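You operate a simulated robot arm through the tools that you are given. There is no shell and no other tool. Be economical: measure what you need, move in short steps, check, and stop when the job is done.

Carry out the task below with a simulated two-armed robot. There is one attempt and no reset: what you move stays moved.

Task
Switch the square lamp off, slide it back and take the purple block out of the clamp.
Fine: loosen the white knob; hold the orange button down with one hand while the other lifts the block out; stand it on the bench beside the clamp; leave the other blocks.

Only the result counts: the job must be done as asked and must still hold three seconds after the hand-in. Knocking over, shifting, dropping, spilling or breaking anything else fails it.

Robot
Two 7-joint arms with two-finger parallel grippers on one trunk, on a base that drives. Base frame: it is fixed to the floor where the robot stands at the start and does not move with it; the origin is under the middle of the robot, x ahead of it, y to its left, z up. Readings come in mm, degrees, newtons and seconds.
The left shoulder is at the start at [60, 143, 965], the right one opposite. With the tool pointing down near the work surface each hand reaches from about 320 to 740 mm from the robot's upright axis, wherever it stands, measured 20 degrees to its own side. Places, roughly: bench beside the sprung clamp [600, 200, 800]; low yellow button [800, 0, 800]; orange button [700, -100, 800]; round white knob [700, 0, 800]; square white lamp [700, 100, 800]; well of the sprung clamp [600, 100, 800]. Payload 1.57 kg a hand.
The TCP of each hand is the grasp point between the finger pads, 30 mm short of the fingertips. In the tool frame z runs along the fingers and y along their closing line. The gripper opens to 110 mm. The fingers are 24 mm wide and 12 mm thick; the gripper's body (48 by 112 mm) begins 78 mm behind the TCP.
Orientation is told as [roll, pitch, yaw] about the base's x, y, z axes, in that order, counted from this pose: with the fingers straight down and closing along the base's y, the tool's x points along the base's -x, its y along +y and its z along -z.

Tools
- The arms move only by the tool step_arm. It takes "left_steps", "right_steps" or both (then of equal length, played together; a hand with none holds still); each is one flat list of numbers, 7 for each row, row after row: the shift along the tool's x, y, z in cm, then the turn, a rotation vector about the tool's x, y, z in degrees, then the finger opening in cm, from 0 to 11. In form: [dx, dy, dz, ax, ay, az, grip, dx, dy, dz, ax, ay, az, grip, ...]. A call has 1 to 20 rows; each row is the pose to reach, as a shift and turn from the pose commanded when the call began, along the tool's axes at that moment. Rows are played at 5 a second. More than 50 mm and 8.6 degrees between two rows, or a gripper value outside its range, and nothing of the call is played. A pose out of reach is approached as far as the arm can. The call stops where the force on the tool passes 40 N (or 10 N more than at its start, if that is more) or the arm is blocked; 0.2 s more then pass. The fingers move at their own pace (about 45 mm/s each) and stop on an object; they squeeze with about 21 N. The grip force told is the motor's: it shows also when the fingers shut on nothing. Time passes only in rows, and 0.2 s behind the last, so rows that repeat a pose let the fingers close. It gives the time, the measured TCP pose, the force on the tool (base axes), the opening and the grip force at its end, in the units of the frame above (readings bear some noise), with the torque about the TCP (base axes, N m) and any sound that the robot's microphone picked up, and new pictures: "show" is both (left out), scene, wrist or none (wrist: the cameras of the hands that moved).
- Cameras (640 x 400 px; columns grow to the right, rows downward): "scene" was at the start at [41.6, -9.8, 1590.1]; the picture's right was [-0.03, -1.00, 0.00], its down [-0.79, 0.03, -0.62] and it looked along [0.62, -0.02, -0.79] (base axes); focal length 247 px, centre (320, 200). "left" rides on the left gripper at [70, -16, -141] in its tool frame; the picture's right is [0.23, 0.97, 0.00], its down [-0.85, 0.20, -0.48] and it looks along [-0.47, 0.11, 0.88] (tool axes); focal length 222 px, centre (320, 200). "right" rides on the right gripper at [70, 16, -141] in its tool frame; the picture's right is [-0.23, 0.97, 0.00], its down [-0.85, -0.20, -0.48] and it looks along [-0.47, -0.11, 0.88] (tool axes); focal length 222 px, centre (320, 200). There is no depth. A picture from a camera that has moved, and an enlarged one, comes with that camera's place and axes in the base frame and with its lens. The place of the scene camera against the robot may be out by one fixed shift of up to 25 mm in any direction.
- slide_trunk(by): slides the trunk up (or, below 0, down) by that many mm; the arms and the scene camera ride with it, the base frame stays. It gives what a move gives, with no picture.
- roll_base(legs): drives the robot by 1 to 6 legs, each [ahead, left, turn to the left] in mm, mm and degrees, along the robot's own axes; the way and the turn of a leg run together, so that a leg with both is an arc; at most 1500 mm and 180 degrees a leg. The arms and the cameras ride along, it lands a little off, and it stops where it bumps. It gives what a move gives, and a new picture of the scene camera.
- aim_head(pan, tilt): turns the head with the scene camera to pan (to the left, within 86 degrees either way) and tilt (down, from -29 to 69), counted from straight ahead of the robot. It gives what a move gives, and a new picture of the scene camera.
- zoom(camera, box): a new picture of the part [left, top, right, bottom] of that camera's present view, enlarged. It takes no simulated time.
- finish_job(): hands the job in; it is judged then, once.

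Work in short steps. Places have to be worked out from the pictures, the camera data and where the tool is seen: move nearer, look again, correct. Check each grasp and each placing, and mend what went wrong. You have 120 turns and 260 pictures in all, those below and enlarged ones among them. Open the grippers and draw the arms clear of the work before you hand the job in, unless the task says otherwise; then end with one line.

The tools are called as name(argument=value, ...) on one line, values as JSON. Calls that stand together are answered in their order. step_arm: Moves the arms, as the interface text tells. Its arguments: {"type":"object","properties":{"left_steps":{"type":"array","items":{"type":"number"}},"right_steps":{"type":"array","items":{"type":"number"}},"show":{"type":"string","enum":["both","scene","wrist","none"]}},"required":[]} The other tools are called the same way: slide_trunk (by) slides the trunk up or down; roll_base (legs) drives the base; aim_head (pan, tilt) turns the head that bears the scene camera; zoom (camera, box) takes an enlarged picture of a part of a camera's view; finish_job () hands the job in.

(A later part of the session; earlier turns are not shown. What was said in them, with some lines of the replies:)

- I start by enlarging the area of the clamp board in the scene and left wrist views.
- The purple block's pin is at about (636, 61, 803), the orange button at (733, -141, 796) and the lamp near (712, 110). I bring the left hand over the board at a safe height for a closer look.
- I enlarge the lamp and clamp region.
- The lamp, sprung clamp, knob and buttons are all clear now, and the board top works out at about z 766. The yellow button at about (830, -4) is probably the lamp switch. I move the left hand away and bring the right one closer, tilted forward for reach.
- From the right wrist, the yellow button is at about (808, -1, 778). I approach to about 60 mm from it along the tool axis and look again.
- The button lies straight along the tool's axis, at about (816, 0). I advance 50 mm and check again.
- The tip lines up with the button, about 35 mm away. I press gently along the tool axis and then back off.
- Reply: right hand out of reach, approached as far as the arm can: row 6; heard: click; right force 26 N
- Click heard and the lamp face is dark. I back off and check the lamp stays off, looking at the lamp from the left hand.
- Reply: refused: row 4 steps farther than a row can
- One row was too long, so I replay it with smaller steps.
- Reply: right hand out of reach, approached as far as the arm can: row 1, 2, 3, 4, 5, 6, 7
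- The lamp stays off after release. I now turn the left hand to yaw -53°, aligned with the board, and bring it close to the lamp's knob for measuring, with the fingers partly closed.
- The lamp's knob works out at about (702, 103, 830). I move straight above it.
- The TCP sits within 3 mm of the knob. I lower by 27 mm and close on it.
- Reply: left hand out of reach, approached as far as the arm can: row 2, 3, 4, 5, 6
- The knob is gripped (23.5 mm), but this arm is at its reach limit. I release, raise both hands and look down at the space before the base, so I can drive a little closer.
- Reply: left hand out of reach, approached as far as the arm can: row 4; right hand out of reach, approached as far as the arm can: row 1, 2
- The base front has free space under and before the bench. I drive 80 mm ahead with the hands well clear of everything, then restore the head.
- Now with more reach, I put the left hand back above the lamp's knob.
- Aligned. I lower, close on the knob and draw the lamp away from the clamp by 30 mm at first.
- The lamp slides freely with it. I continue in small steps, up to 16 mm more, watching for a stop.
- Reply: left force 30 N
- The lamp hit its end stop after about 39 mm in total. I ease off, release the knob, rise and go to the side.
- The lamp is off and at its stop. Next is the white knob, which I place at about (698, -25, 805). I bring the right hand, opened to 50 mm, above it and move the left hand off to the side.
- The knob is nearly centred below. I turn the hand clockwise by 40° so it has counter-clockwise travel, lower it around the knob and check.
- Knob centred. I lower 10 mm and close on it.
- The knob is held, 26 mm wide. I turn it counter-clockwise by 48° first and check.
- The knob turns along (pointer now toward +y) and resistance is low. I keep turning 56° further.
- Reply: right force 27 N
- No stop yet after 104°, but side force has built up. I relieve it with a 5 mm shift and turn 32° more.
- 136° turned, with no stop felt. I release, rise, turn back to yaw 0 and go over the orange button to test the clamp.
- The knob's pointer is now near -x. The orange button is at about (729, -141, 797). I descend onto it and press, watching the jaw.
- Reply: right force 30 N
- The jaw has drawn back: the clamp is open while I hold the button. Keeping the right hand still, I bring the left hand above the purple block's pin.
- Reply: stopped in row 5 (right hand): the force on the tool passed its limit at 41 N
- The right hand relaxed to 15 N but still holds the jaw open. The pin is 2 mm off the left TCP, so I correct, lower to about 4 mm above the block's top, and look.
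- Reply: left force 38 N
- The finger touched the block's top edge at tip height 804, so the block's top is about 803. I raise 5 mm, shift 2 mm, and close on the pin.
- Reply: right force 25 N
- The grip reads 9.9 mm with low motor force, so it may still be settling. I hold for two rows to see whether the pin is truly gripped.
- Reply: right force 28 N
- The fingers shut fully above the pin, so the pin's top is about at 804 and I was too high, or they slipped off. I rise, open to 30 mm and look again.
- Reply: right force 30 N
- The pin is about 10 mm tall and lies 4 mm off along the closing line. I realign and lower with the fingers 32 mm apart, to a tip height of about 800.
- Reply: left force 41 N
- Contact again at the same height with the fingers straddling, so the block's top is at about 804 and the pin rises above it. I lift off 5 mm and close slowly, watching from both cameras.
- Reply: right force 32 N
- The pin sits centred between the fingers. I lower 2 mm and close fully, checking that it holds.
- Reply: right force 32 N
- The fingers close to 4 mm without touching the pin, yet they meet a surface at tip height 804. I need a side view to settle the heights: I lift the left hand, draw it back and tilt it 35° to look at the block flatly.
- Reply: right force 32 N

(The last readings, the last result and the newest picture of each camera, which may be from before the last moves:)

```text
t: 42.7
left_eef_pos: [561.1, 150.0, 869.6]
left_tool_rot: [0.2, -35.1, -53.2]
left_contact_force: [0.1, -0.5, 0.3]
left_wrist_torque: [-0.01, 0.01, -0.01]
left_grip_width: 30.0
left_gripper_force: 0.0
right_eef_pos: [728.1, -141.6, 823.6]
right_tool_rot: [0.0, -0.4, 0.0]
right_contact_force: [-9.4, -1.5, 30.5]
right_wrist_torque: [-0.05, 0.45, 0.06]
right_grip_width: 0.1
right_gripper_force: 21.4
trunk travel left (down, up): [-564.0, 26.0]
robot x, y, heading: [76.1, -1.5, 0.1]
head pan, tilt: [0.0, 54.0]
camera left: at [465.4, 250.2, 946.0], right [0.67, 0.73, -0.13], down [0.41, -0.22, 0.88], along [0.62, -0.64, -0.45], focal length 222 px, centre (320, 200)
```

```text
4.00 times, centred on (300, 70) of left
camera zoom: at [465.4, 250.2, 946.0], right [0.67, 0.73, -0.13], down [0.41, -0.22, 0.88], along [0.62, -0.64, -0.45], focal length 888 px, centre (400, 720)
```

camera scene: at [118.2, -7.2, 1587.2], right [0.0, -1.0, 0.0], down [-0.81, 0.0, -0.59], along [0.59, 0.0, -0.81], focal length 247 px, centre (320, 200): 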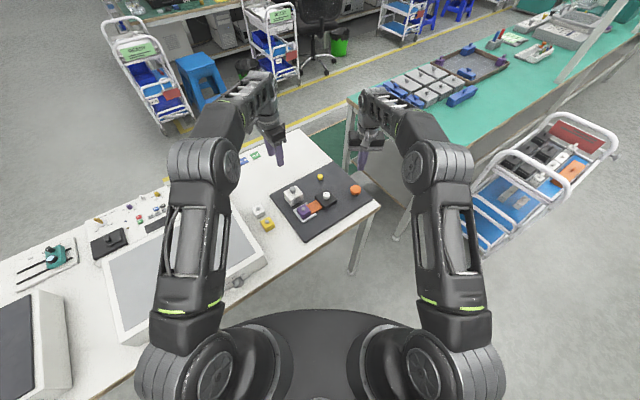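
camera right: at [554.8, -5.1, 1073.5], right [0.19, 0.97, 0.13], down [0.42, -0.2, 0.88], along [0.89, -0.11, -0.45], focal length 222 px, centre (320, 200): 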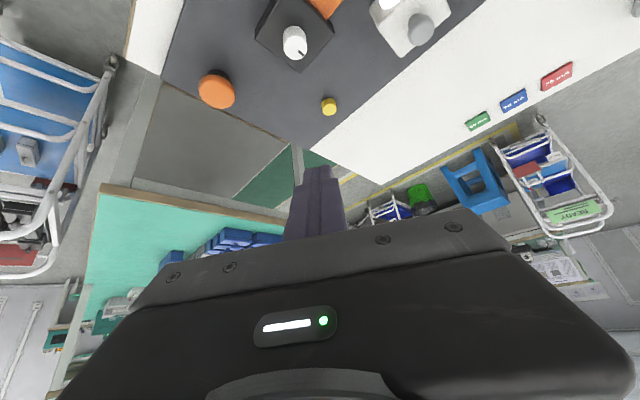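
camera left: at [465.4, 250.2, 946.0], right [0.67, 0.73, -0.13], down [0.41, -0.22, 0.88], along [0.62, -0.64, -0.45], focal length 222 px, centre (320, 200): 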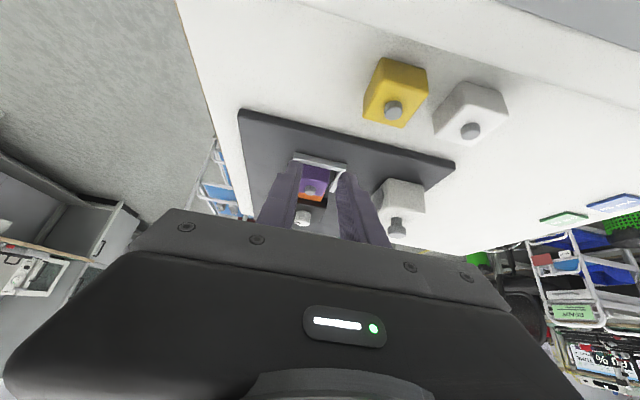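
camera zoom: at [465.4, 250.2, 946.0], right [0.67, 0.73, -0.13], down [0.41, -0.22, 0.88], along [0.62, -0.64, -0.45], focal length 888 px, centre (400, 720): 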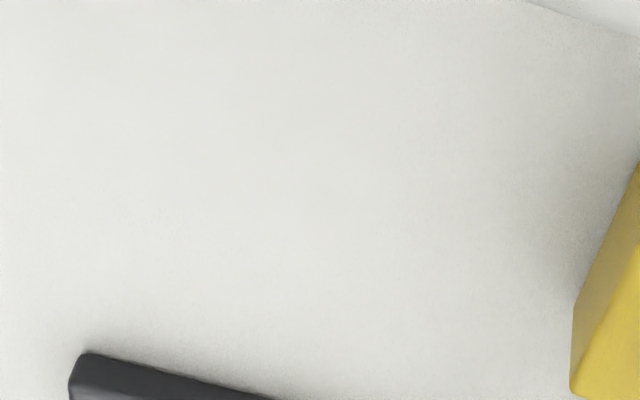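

The block is visible between the fingers. I enlarge it and the other blocks.

zoom(camera="left", box=[270, 145, 370, 207])

zoom(camera="left", box=[350, 50, 510, 150])

zoom(camera="scene", box=[285, 190, 335, 221])

```text
6.40 times, centred on (320, 176) of left
camera zoom: at [465.4, 250.2, 946.0], right [0.67, 0.73, -0.13], down [0.41, -0.22, 0.88], along [0.62, -0.64, -0.45], focal length 1422 px, centre (320, 354)
```

zoom: 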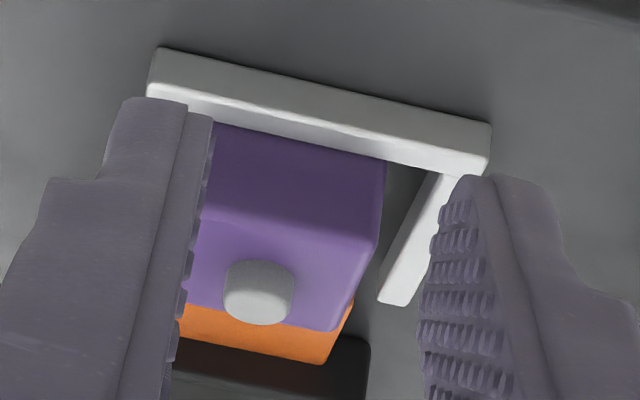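

```text
4.00 times, centred on (430, 100) of left
camera zoom: at [465.4, 250.2, 946.0], right [0.67, 0.73, -0.13], down [0.41, -0.22, 0.88], along [0.62, -0.64, -0.45], focal length 888 px, centre (-120, 600)
```

zoom: 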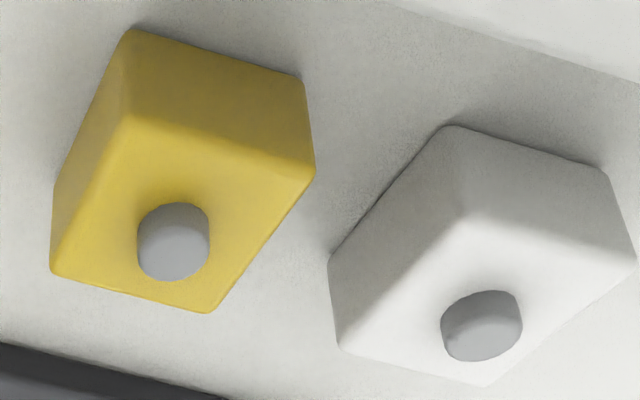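

```text
12.80 times, centred on (310, 206) of scene
camera zoom: at [113.9, -5.9, 1587.5], right [0.0, -1.0, 0.0], down [-0.81, 0.0, -0.59], along [0.59, 0.0, -0.81], focal length 3166 px, centre (448, 130)
```

zoom: 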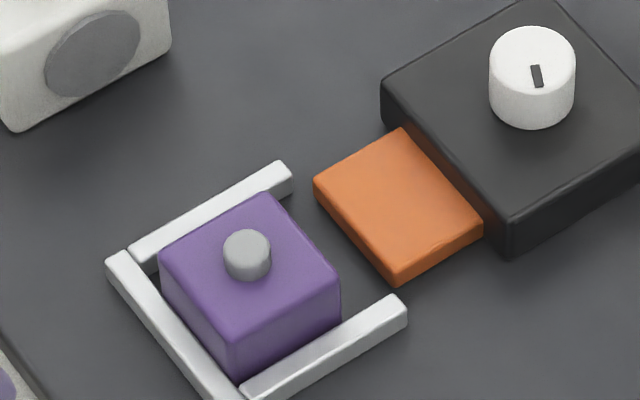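

The side view agrees: the block is about 40 mm tall with its top near 803, and the walls are only about 12 mm high. So I should grip the block's body above the walls, which the lamp was blocking before. I bring the left hand back upright above the block, opened to 65 mm.

step_arm(left_steps=[-3.4, 0, -1.5, 0, 6, 0, 4, -5, 0, -0.6, 0, 12, 0, 5, -6.6, 0, 0.4, 0, 18, 0, 6, -8.3, 0, 1.3, 0, 24, 0, 6.5, -9.9, 0, 2.2, 0, 30, 0, 6.5, -11.6, 0.1, 3.2, 0, 35, 0, 6.5, -11.6, 0.1, 3.2, 0, 35, 0, 6.5], show="none")

zoom(camera="left", box=[200, 60, 440, 210])

```text
t: 44.3
left_eef_pos: [631.5, 59.4, 910.6]
left_tool_rot: [0.1, 0.0, -53.0]
left_contact_force: [-0.2, 0.0, -0.4]
left_wrist_torque: [-0.01, 0.01, -0.02]
left_grip_width: 65.0
left_gripper_force: 0.1
right_eef_pos: [728.0, -140.9, 822.6]
right_tool_rot: [0.0, -0.4, 0.1]
right_contact_force: [-8.2, -0.8, 29.1]
right_wrist_torque: [-0.02, 0.47, -0.03]
right_grip_width: 0.1
right_gripper_force: 20.8
trunk travel left (down, up): [-564.0, 26.0]
robot x, y, heading: [78.9, 2.8, 0.2]
head pan, tilt: [0.0, 54.0]
```

```text
2.67 times, centred on (320, 135) of left
camera zoom: at [576.5, 104.9, 1053.2], right [0.64, 0.77, 0.0], down [0.67, -0.56, 0.48], along [0.37, -0.31, -0.88], focal length 592 px, centre (320, 373)
```

zoom: 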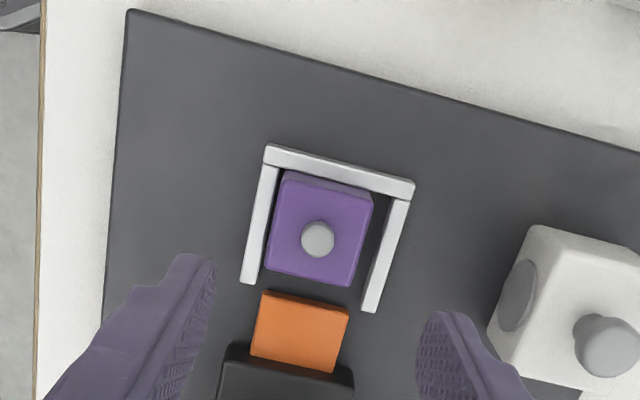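

Aligned within 2 mm. I lower astride the block to a tip height of about 788, above the walls.

step_arm(left_steps=[0.1, -0.2, 3, 0, 0, 0, 6.5, 0.1, -0.2, 6, 0, 0, 0, 6.5, 0.1, -0.2, 8, 0, 0, 0, 6.5, 0.1, -0.2, 9.2, 0, 0, 0, 6.5], show="none")

zoom(camera="left", box=[200, 80, 440, 230])

zoom(camera="scene", box=[280, 180, 340, 218])

```text
t: 45.3
left_eef_pos: [630.1, 58.6, 818.8]
left_tool_rot: [0.1, -0.1, -53.0]
left_contact_force: [0.1, 0.7, -0.8]
left_wrist_torque: [0.0, 0.0, 0.0]
left_grip_width: 65.2
left_gripper_force: 0.0
right_eef_pos: [728.5, -141.8, 822.7]
right_tool_rot: [0.0, -0.4, 0.0]
right_contact_force: [-8.8, -0.8, 30.8]
right_wrist_torque: [0.0, 0.43, 0.03]
right_grip_width: 0.0
right_gripper_force: 21.1
trunk travel left (down, up): [-564.0, 26.0]
robot x, y, heading: [77.8, -1.3, 0.2]
head pan, tilt: [0.0, 54.0]
```

```text
2.67 times, centred on (320, 155) of left
camera zoom: at [576.0, 104.8, 961.2], right [0.64, 0.77, 0.0], down [0.67, -0.56, 0.48], along [0.37, -0.31, -0.88], focal length 592 px, centre (320, 320)
```

zoom: 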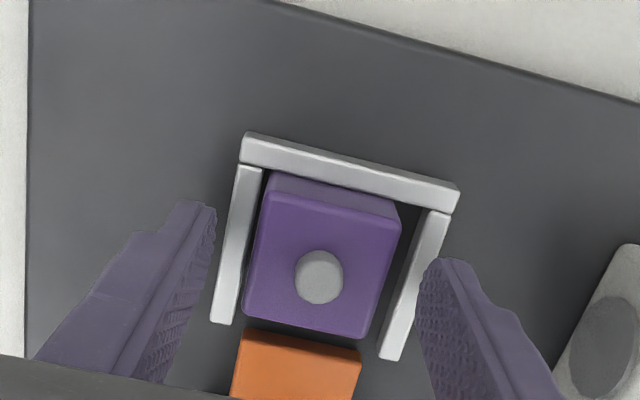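

```text
10.53 times, centred on (310, 199) of scene
camera zoom: at [114.0, -6.6, 1587.5], right [0.0, -1.0, 0.0], down [-0.81, 0.0, -0.59], along [0.59, 0.0, -0.81], focal length 2604 px, centre (425, 210)
```

zoom: 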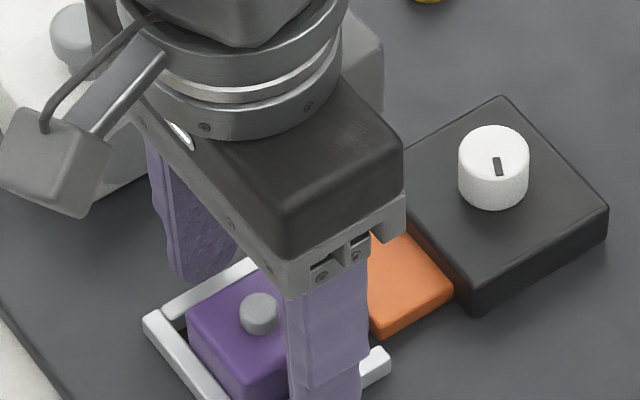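

No contact, and the fingers straddle the block's sides. I close on it.

step_arm(left_steps=[0, 0, 0, 0, 0, 0, 4.8, 0, 0, 0, 0, 0, 0, 3.5, 0, 0, 0, 0, 0, 0, 3, 0, 0, 0, 0, 0, 0, 3], show="none")

zoom(camera="left", box=[200, 80, 440, 230])

```text
t: 46.3
left_eef_pos: [630.6, 58.2, 819.2]
left_tool_rot: [0.1, -0.1, -52.9]
left_contact_force: [0.5, -0.1, 0.4]
left_wrist_torque: [-0.02, -0.03, -0.04]
left_grip_width: 39.4
left_gripper_force: 20.4
right_eef_pos: [727.9, -141.6, 823.0]
right_tool_rot: [-0.1, -0.4, 0.0]
right_contact_force: [-8.6, -2.0, 29.6]
right_wrist_torque: [-0.06, 0.39, -0.01]
right_grip_width: 0.2
right_gripper_force: 20.7
trunk travel left (down, up): [-564.0, 26.0]
robot x, y, heading: [77.6, -1.2, 0.2]
head pan, tilt: [0.0, 54.0]
```

```text
2.67 times, centred on (320, 155) of left
camera zoom: at [575.9, 104.8, 961.4], right [0.64, 0.77, 0.0], down [0.67, -0.56, 0.48], along [0.37, -0.31, -0.88], focal length 592 px, centre (320, 320)
```

zoom: 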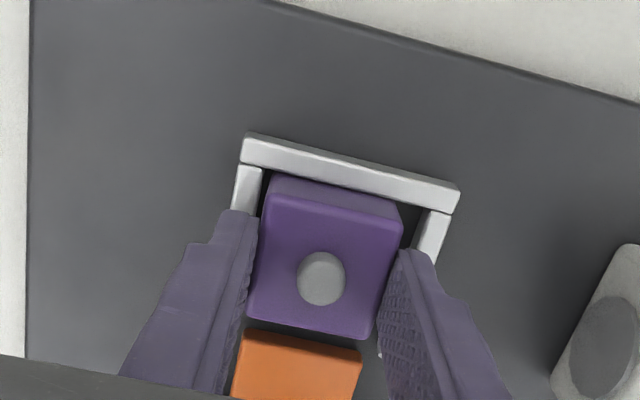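

The block is held at 39.4 mm. I lift slowly.

step_arm(left_steps=[0, 0, -0.6, 0, 0, 0, 2.5, 0, 0, -1.4, 0, 0, 0, 2.5, 0, 0, -2.5, 0, 0, 0, 2.5, 0, 0, -4, 0, 0, 0, 2.5, 0, 0, -6, 0, 0, 0, 2.5], show="none")

zoom(camera="left", box=[200, 80, 440, 230])

zoom(camera="scene", box=[260, 160, 390, 241])

```text
t: 47.5
left_eef_pos: [628.8, 60.4, 877.4]
left_tool_rot: [0.0, -0.1, -53.1]
left_contact_force: [0.4, 0.0, 0.4]
left_wrist_torque: [0.05, -0.01, 0.0]
left_grip_width: 25.4
left_gripper_force: 0.1
right_eef_pos: [726.7, -141.4, 823.1]
right_tool_rot: [0.0, -0.3, 0.1]
right_contact_force: [-7.5, -0.8, 31.0]
right_wrist_torque: [-0.03, 0.38, 0.02]
right_grip_width: 0.1
right_gripper_force: 20.7
trunk travel left (down, up): [-564.0, 26.0]
robot x, y, heading: [79.3, 0.6, 0.1]
head pan, tilt: [0.0, 54.0]
```

```text
2.67 times, centred on (320, 155) of left
camera zoom: at [574.1, 105.3, 1020.2], right [0.64, 0.77, 0.0], down [0.67, -0.56, 0.48], along [0.37, -0.31, -0.88], focal length 592 px, centre (320, 320)
```

zoom: 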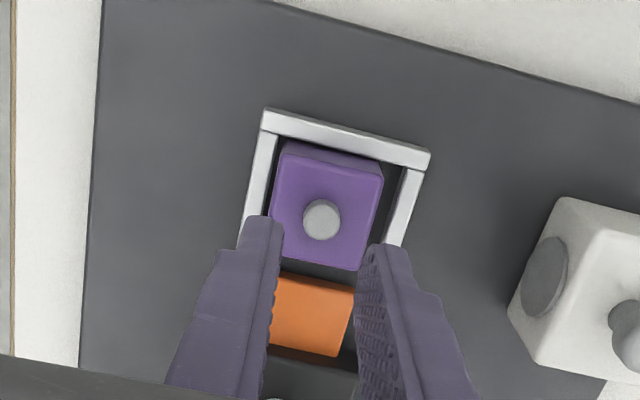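

```text
4.92 times, centred on (325, 200) of scene
camera zoom: at [114.1, -6.6, 1587.4], right [0.0, -1.0, 0.0], down [-0.81, 0.0, -0.59], along [0.59, 0.0, -0.81], focal length 1218 px, centre (295, 198)
```

zoom: 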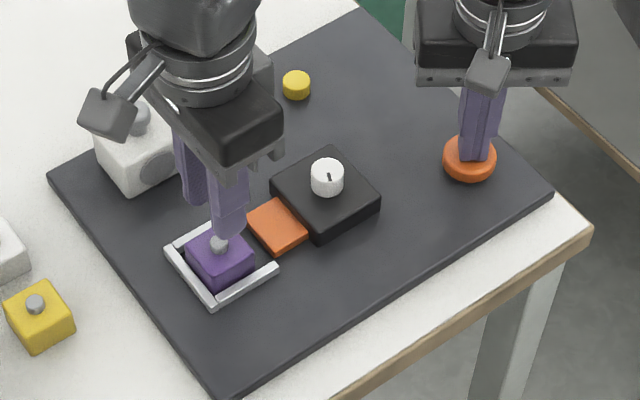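

The block slipped out of the grip and stayed in place, so I was probably holding too little of it. I reopen, go lower (tip about 784) and close with full force.

step_arm(left_steps=[-0.2, 0, 0, 0, 0, 0, 6, -0.2, 0, 0, 0, 0, 0, 6.2, -0.2, 0, 3, 0, 0, 0, 6.2, -0.2, 0, 5.4, 0, 0, 0, 6.2, -0.2, 0, 6.4, 0, 0, 0, 6.2, -0.2, 0, 6.4, 0, 0, 0, 4, -0.2, 0, 6.4, 0, 0, 0, 1, -0.2, 0, 6.4, 0, 0, 0, 0, -0.2, 0, 6.4, 0, 0, 0, 0, -0.2, 0, 6.4, 0, 0, 0, 0], show="none")

zoom(camera="left", box=[220, 100, 420, 225])

zoom(camera="scene", box=[280, 185, 340, 223])

```text
t: 49.7
left_eef_pos: [629.7, 57.8, 814.0]
left_tool_rot: [0.0, 0.0, -53.0]
left_contact_force: [0.1, -0.6, -0.2]
left_wrist_torque: [0.04, -0.05, 0.02]
left_grip_width: 39.1
left_gripper_force: 21.1
right_eef_pos: [727.8, -142.1, 822.8]
right_tool_rot: [0.0, -0.4, -0.1]
right_contact_force: [-6.2, -1.4, 31.9]
right_wrist_torque: [-0.03, 0.34, 0.0]
right_grip_width: 0.0
right_gripper_force: 21.2
trunk travel left (down, up): [-564.0, 26.0]
robot x, y, heading: [80.8, -0.3, 0.0]
head pan, tilt: [0.0, 54.0]
```

```text
3.20 times, centred on (320, 162) of left
camera zoom: at [575.4, 103.3, 956.5], right [0.64, 0.77, 0.0], down [0.67, -0.56, 0.48], along [0.37, -0.31, -0.88], focal length 711 px, centre (320, 320)
```

zoom: 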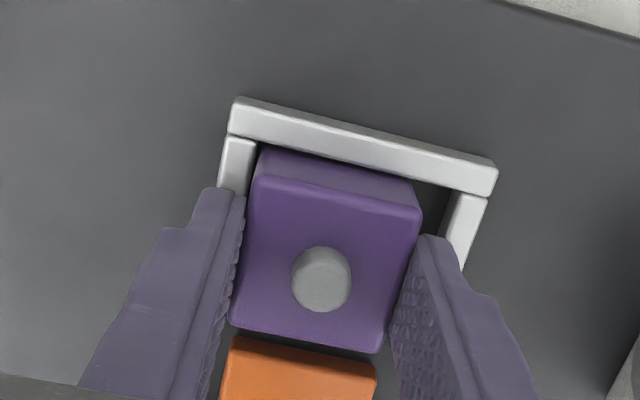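

```text
10.53 times, centred on (310, 204) of scene
camera zoom: at [114.3, -6.6, 1587.5], right [0.0, -1.0, 0.0], down [-0.81, 0.0, -0.59], along [0.59, 0.0, -0.81], focal length 2604 px, centre (425, 158)
```

zoom: 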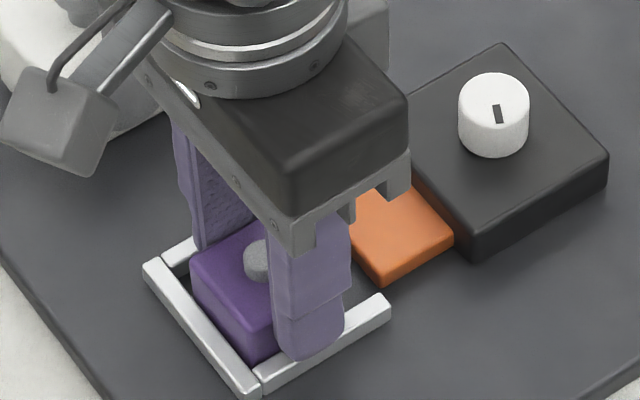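

Gripped at 39.1 mm with 21 N, about 20 mm deep. I lift 10 mm slowly and check.

step_arm(left_steps=[0, 0, -0.2, 0, 0, 0, 0, 0, 0, -0.4, 0, 0, 0, 0, 0, 0, -0.7, 0, 0, 0, 0, 0, 0, -1, 0, 0, 0, 0], show="none")

zoom(camera="left", box=[220, 100, 420, 225])

zoom(camera="scene", box=[280, 185, 340, 223])

```text
t: 50.7
left_eef_pos: [629.2, 56.1, 823.4]
left_tool_rot: [0.1, 0.0, -52.9]
left_contact_force: [1.0, 0.2, -1.1]
left_wrist_torque: [-0.01, -0.03, 0.03]
left_grip_width: 39.2
left_gripper_force: 20.8
right_eef_pos: [727.5, -141.6, 823.2]
right_tool_rot: [0.0, -0.4, -0.1]
right_contact_force: [-5.9, -1.4, 31.2]
right_wrist_torque: [-0.01, 0.34, -0.02]
right_grip_width: 0.1
right_gripper_force: 20.8
trunk travel left (down, up): [-564.0, 26.0]
robot x, y, heading: [80.0, -3.0, 0.1]
head pan, tilt: [0.0, 54.0]
```

```text
3.20 times, centred on (320, 162) of left
camera zoom: at [575.2, 103.3, 966.4], right [0.64, 0.77, 0.0], down [0.67, -0.56, 0.48], along [0.37, -0.31, -0.88], focal length 711 px, centre (320, 320)
```

zoom: 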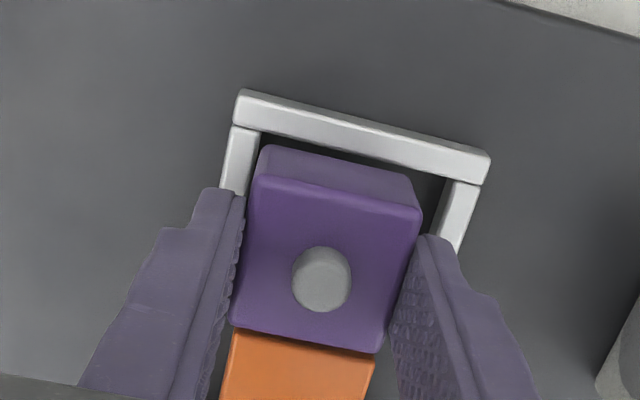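

```text
10.53 times, centred on (310, 204) of scene
camera zoom: at [114.3, -6.5, 1587.5], right [0.0, -1.0, 0.0], down [-0.81, 0.0, -0.59], along [0.59, 0.0, -0.81], focal length 2604 px, centre (425, 158)
```

zoom: 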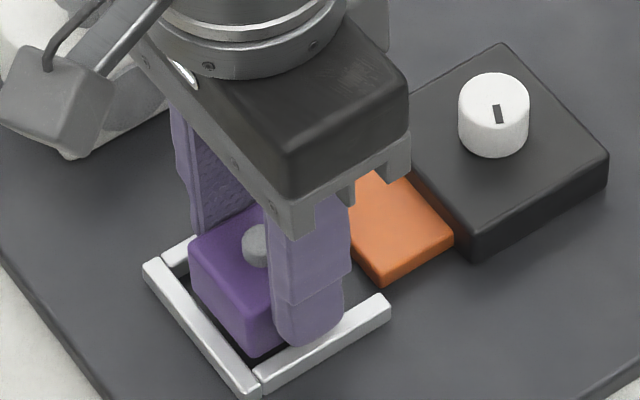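

The block rises with the hand. I lift it 70 mm more.

step_arm(left_steps=[0, 0, -0.8, 0, 0, 0, 0, 0, 0, -1.8, 0, 0, 0, 0, 0, 0, -3, 0, 0, 0, 0, 0, 0, -4.3, 0, 0, 0, 0, 0, 0, -5.6, 0, 0, 0, 0, 0, 0, -7, 0, 0, 0, 0], show="none")

zoom(camera="left", box=[160, 40, 480, 240])

zoom(camera="scene", box=[240, 160, 400, 260])

```text
t: 52.1
left_eef_pos: [631.0, 57.4, 895.3]
left_tool_rot: [0.1, 0.0, -53.1]
left_contact_force: [-0.5, 0.8, -1.1]
left_wrist_torque: [0.0, 0.01, 0.0]
left_grip_width: 39.4
left_gripper_force: 21.0
right_eef_pos: [726.7, -141.2, 823.6]
right_tool_rot: [0.0, -0.3, 0.0]
right_contact_force: [-5.0, -0.1, 31.1]
right_wrist_torque: [-0.01, 0.29, -0.01]
right_grip_width: 0.0
right_gripper_force: 21.0
trunk travel left (down, up): [-564.0, 26.0]
robot x, y, heading: [78.0, 0.6, 0.4]
head pan, tilt: [0.0, 54.0]
```

```text
2.00 times, centred on (320, 140) of left
camera zoom: at [576.3, 103.8, 1037.3], right [0.64, 0.77, 0.0], down [0.67, -0.56, 0.48], along [0.37, -0.31, -0.88], focal length 444 px, centre (320, 320)
```

zoom: 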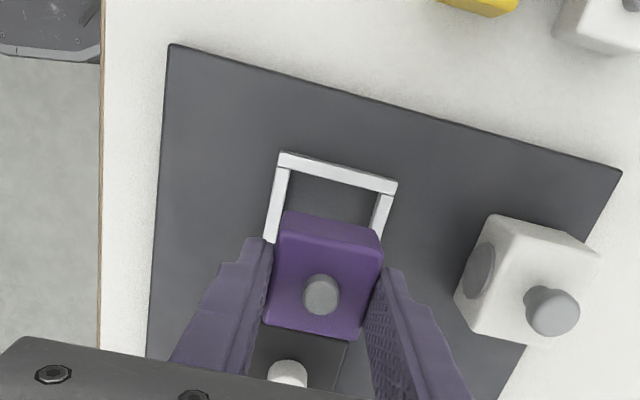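

```text
4.00 times, centred on (320, 210) of scene
camera zoom: at [114.3, -6.5, 1587.4], right [0.0, -1.0, 0.0], down [-0.81, 0.0, -0.59], along [0.59, 0.0, -0.81], focal length 990 px, centre (320, 160)
```

zoom: 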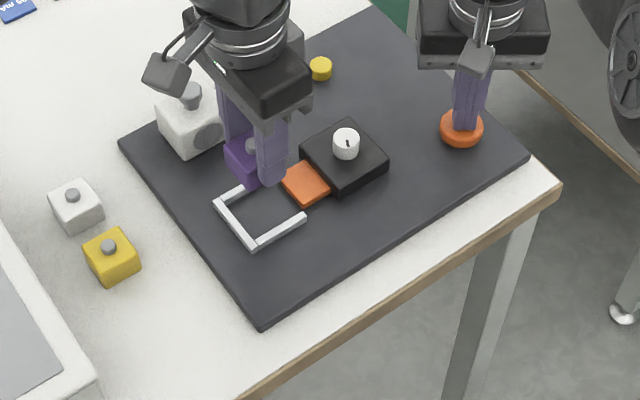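

The block is clear of the clamp. I carry it to the free bench space beside the clamp, near (533, 133), and let the right hand rise off the orange button.

step_arm(left_steps=[2.4, -0.6, 0, 0, 0, 0, 0, 4.8, -1.3, 0, 0, 0, 0, 0, 7.2, -2, 0, 0, 0, 0, 0, 9.6, -2.6, 0, 0, 0, 0, 0, 12, -3.2, 0, 0, 0, 0, 0, 12, -3.2, 0, 0, 0, 0, 0], right_steps=[0, 0, -1, 0, 0, 0, 0, 0, 0, -3, 0, 0, 0, 0, 0, 0, -6, 0, 0, 0, 0, 0, 0, -10, 0, 0, 0, 0, 0, 0, -13, 0, 0, 0, 0, 0, 0, -13, 0, 0, 0, 0], show="none")

zoom(camera="left", box=[80, 0, 480, 250])

zoom(camera="scene", box=[220, 170, 380, 270])

```text
t: 53.5
left_eef_pos: [533.6, 134.1, 892.9]
left_tool_rot: [-0.1, 0.1, -53.0]
left_contact_force: [0.3, 0.1, 0.5]
left_wrist_torque: [-0.02, 0.03, 0.0]
left_grip_width: 39.2
left_gripper_force: 21.2
right_eef_pos: [730.5, -142.0, 951.3]
right_tool_rot: [0.0, -0.2, 0.2]
right_contact_force: [-0.3, 0.8, 0.5]
right_wrist_torque: [0.01, -0.02, 0.01]
right_grip_width: 0.3
right_gripper_force: 21.1
trunk travel left (down, up): [-564.0, 26.0]
robot x, y, heading: [77.8, -0.1, -0.2]
head pan, tilt: [0.0, 54.0]
```

```text
1.60 times, centred on (280, 125) of left
camera zoom: at [480.6, 179.7, 1035.0], right [0.64, 0.77, 0.0], down [0.67, -0.56, 0.48], along [0.37, -0.31, -0.88], focal length 355 px, centre (384, 320)
```

zoom: 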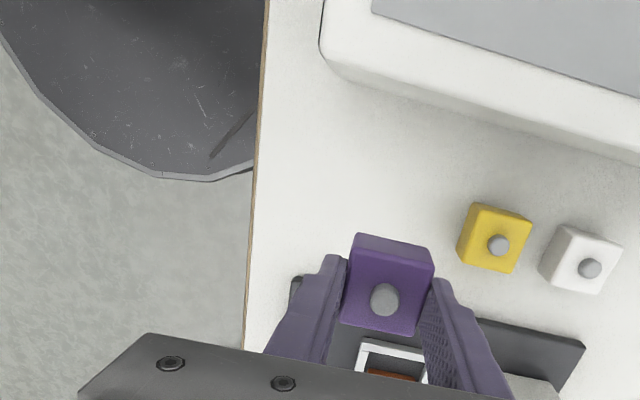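

```text
4.00 times, centred on (300, 220) of scene
camera zoom: at [118.7, -7.4, 1587.2], right [0.0, -1.0, 0.0], down [-0.81, 0.0, -0.59], along [0.59, 0.0, -0.81], focal length 990 px, centre (400, 120)
```

zoom: 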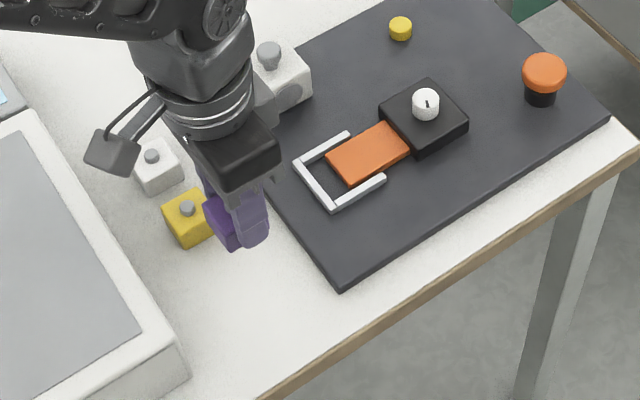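

The landing spot is clear on all sides: the board edge is about 35 mm away and the yellow block about 40 mm. I lower toward the bench.

step_arm(left_steps=[0, 0, 3, 0, 0, 0, 0, 0, 0, 6, 0, 0, 0, 0, 0, 0, 7.4, 0, 0, 0, 0, 0, 0, 8, 0, 0, 0, 0, 0, 0, 8.2, 0, 0, 0, 0], show="none")

zoom(camera="left", box=[160, 40, 480, 240])

zoom(camera="scene", box=[240, 190, 320, 240])

```text
t: 54.7
left_eef_pos: [535.2, 132.9, 810.9]
left_tool_rot: [-0.1, 0.1, -52.9]
left_contact_force: [0.4, -0.4, -1.5]
left_wrist_torque: [-0.02, -0.03, 0.01]
left_grip_width: 39.0
left_gripper_force: 20.3
right_eef_pos: [728.2, -141.6, 951.4]
right_tool_rot: [0.1, -0.2, 0.1]
right_contact_force: [-0.5, -0.4, -0.2]
right_wrist_torque: [-0.01, -0.02, -0.04]
right_grip_width: 0.0
right_gripper_force: 21.3
trunk travel left (down, up): [-564.0, 26.0]
robot x, y, heading: [77.5, -1.6, -0.1]
head pan, tilt: [0.0, 54.0]
```

```text
2.00 times, centred on (320, 140) of left
camera zoom: at [481.1, 179.1, 952.4], right [0.64, 0.77, 0.0], down [0.67, -0.56, 0.48], along [0.37, -0.31, -0.88], focal length 444 px, centre (320, 320)
```

zoom: 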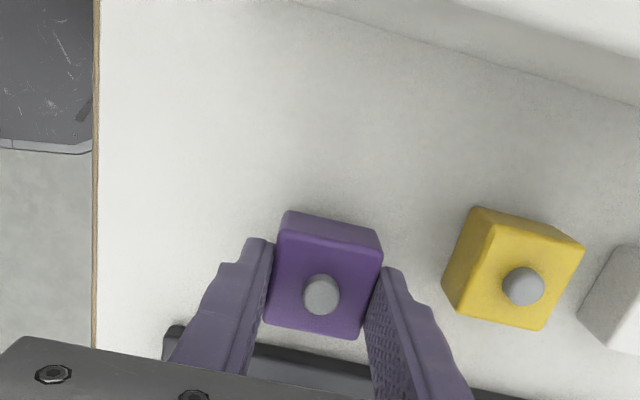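

```text
8.00 times, centred on (280, 215) of scene
camera zoom: at [118.2, -7.2, 1587.3], right [0.0, -1.0, 0.0], down [-0.81, 0.0, -0.59], along [0.59, 0.0, -0.81], focal length 1979 px, centre (640, 80)
```

zoom: 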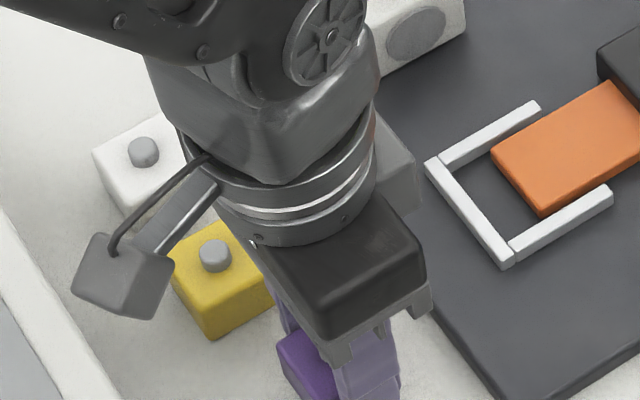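

Just above the bench now. I go down in 2 mm steps until it touches.

step_arm(left_steps=[0, 0, 0.2, 0, 0, 0, 0, 0, 0, 0.4, 0, 0, 0, 0, 0, 0, 0.6, 0, 0, 0, 0], show="none")

```text
t: 55.5
left_eef_pos: [533.6, 133.4, 803.9]
left_tool_rot: [-0.1, 0.1, -53.0]
left_contact_force: [-0.2, 0.0, -1.2]
left_wrist_torque: [0.0, 0.0, 0.01]
left_grip_width: 39.1
left_gripper_force: 20.8
right_eef_pos: [728.9, -142.2, 951.7]
right_tool_rot: [0.0, -0.1, 0.1]
right_contact_force: [1.2, 0.0, 0.7]
right_wrist_torque: [-0.03, -0.03, 0.02]
right_grip_width: 0.0
right_gripper_force: 21.4
trunk travel left (down, up): [-564.0, 26.0]
robot x, y, heading: [78.6, -0.5, -0.1]
head pan, tilt: [0.0, 54.0]
```

No contact yet, so I continue.

step_arm(left_steps=[0, 0, 0.2, 0, 0, 0, 0, 0, 0, 0.4, 0, 0, 0, 0], show="none")

```text
t: 56.1
left_eef_pos: [534.5, 132.8, 801.0]
left_tool_rot: [-0.1, 0.0, -52.9]
left_contact_force: [-0.9, -0.7, -0.5]
left_wrist_torque: [0.0, -0.01, 0.03]
left_grip_width: 39.3
left_gripper_force: 20.5
right_eef_pos: [728.9, -142.6, 950.9]
right_tool_rot: [0.1, -0.1, 0.1]
right_contact_force: [-0.2, -0.4, 0.0]
right_wrist_torque: [-0.01, -0.02, 0.0]
right_grip_width: 0.0
right_gripper_force: 21.1
trunk travel left (down, up): [-564.0, 26.0]
robot x, y, heading: [78.5, 0.3, 0.3]
head pan, tilt: [0.0, 54.0]
```

step_arm(left_steps=[0, 0, 0.2, 0, 0, 0, 0, 0, 0, 0.4, 0, 0, 0, 0], show="none")

zoom(camera="left", box=[160, 40, 480, 240])

```text
t: 56.7
left_eef_pos: [534.1, 133.0, 798.8]
left_tool_rot: [0.1, 0.0, -53.0]
left_contact_force: [-2.9, 1.2, 16.8]
left_wrist_torque: [0.0, -0.02, 0.0]
left_grip_width: 39.5
left_gripper_force: 20.8
right_eef_pos: [728.7, -141.3, 951.5]
right_tool_rot: [0.0, -0.2, 0.1]
right_contact_force: [-0.4, -1.4, 0.8]
right_wrist_torque: [-0.02, 0.01, 0.01]
right_grip_width: 0.2
right_gripper_force: 21.0
trunk travel left (down, up): [-564.0, 26.0]
robot x, y, heading: [77.2, 2.7, 0.2]
head pan, tilt: [0.0, 54.0]
```

```text
2.00 times, centred on (320, 140) of left
camera zoom: at [480.1, 179.1, 940.3], right [0.64, 0.77, 0.0], down [0.67, -0.56, 0.48], along [0.37, -0.31, -0.88], focal length 444 px, centre (320, 320)
```

zoom: 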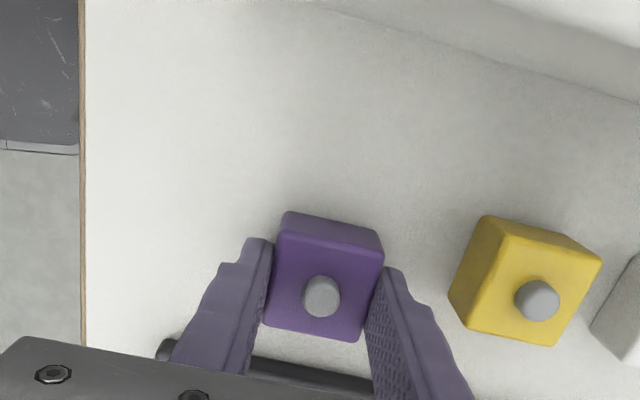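

Bench contact (17 N). I ease the load, open to 58 mm and rise straight up.

step_arm(left_steps=[0, 0, -0.1, 0, 0, 0, 0, 0, 0, -0.1, 0, 0, 0, 4.5, 0, 0, -0.1, 0, 0, 0, 5.8, 0, 0, -0.1, 0, 0, 0, 5.8, 0, 0, -2.5, 0, 0, 0, 5.8, 0, 0, -6, 0, 0, 0, 5.8, 0, 0, -10, 0, 0, 0, 5.8, 0, 0, -14, 0, 0, 0, 5.8], show="wrist")

zoom(camera="scene", box=[220, 160, 380, 260])

```text
t: 58.5
left_eef_pos: [534.5, 133.9, 937.7]
left_tool_rot: [-0.1, 0.1, -52.9]
left_contact_force: [-0.1, 0.4, -0.3]
left_wrist_torque: [-0.02, 0.01, -0.03]
left_grip_width: 58.0
left_gripper_force: 0.1
right_eef_pos: [729.4, -141.5, 950.9]
right_tool_rot: [0.0, -0.2, 0.1]
right_contact_force: [1.0, 0.4, -0.7]
right_wrist_torque: [-0.02, -0.01, 0.03]
right_grip_width: 0.0
right_gripper_force: 21.2
trunk travel left (down, up): [-564.0, 26.0]
robot x, y, heading: [78.0, 0.1, 0.1]
head pan, tilt: [0.0, 54.0]
camera left: at [480.4, 179.4, 1080.1], right [0.64, 0.77, 0.0], down [0.67, -0.56, 0.48], along [0.37, -0.31, -0.88], focal length 222 px, centre (320, 200)
```

left: 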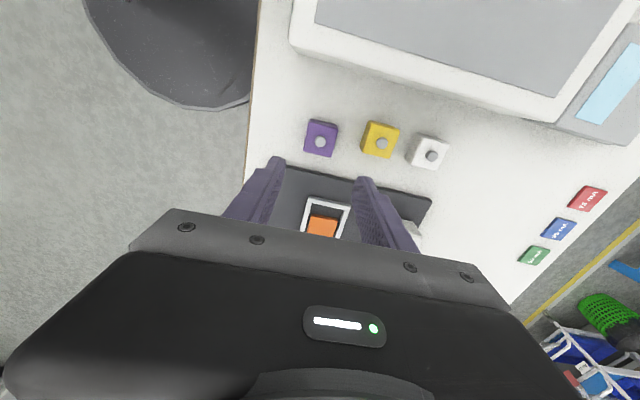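

```text
4.00 times, centred on (300, 210) of scene
camera zoom: at [117.6, -7.2, 1587.3], right [0.0, -1.0, 0.0], down [-0.81, 0.0, -0.59], along [0.59, 0.0, -0.81], focal length 990 px, centre (400, 160)
```

zoom: 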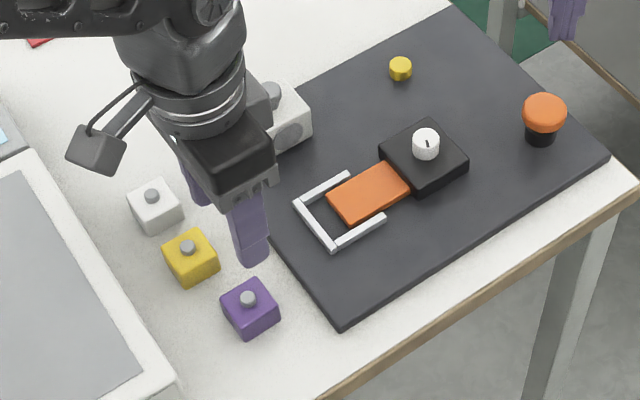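

The block stands upright on the bench beside the clamp, the other blocks are untouched and the lamp is off and slid back. I draw both arms clear, open the grippers and take a last look.

step_arm(left_steps=[0, 0, -4, 0, 0, 0, 7, 0, 0, -8, 0, 0, 0, 9, 3, 0, -11, 0, 0, 0, 11, 6, 0, -12, 0, 0, 0, 11, 9, 0, -12, 0, 0, 0, 11], right_steps=[0, 0, -4, 0, 0, 0, 3, 0, 0, -8, 0, 0, 0, 6, 3, 0, -10, 0, 0, 0, 9, 6, -2, -11, 0, 0, 0, 10, 9, -4, -12, 0, 0, 0, 10], show="none")

zoom(camera="scene", box=[220, 150, 400, 262])

```text
t: 59.7
left_eef_pos: [481.3, 203.6, 1056.6]
left_tool_rot: [0.0, 0.0, -53.0]
left_contact_force: [0.4, -0.7, -0.1]
left_wrist_torque: [0.02, 0.01, 0.02]
left_grip_width: 109.9
left_gripper_force: 0.0
right_eef_pos: [634.6, -178.7, 1072.4]
right_tool_rot: [0.0, -0.2, 0.1]
right_contact_force: [-0.8, 0.1, 0.0]
right_wrist_torque: [0.0, -0.01, -0.02]
right_grip_width: 98.4
right_gripper_force: 0.1
trunk travel left (down, up): [-564.0, 26.0]
robot x, y, heading: [79.0, -1.5, -0.1]
head pan, tilt: [0.0, 54.0]
```

```text
3.56 times, centred on (310, 206) of scene
camera zoom: at [115.7, -7.0, 1587.4], right [0.0, -1.0, 0.0], down [-0.81, 0.0, -0.59], along [0.59, 0.0, -0.81], focal length 880 px, centre (356, 179)
```

zoom: 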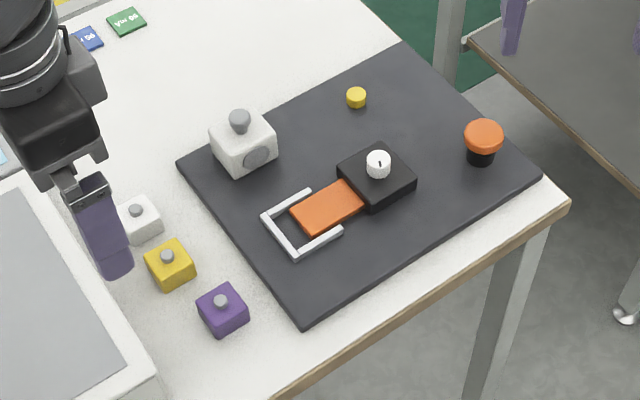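

Everything is as asked: lamp off and slid back, clamp empty, purple block standing on the bench, and the other blocks in place. I hand the job in.

finish_job()

```text
The job is handed in.
```

I switched the lamp off and slid it back to its stop. With the white knob loosened and the orange button held down, I lifted the purple block out of the clamp. It now stands on the bench beside the clamp, and the other blocks were left in place.
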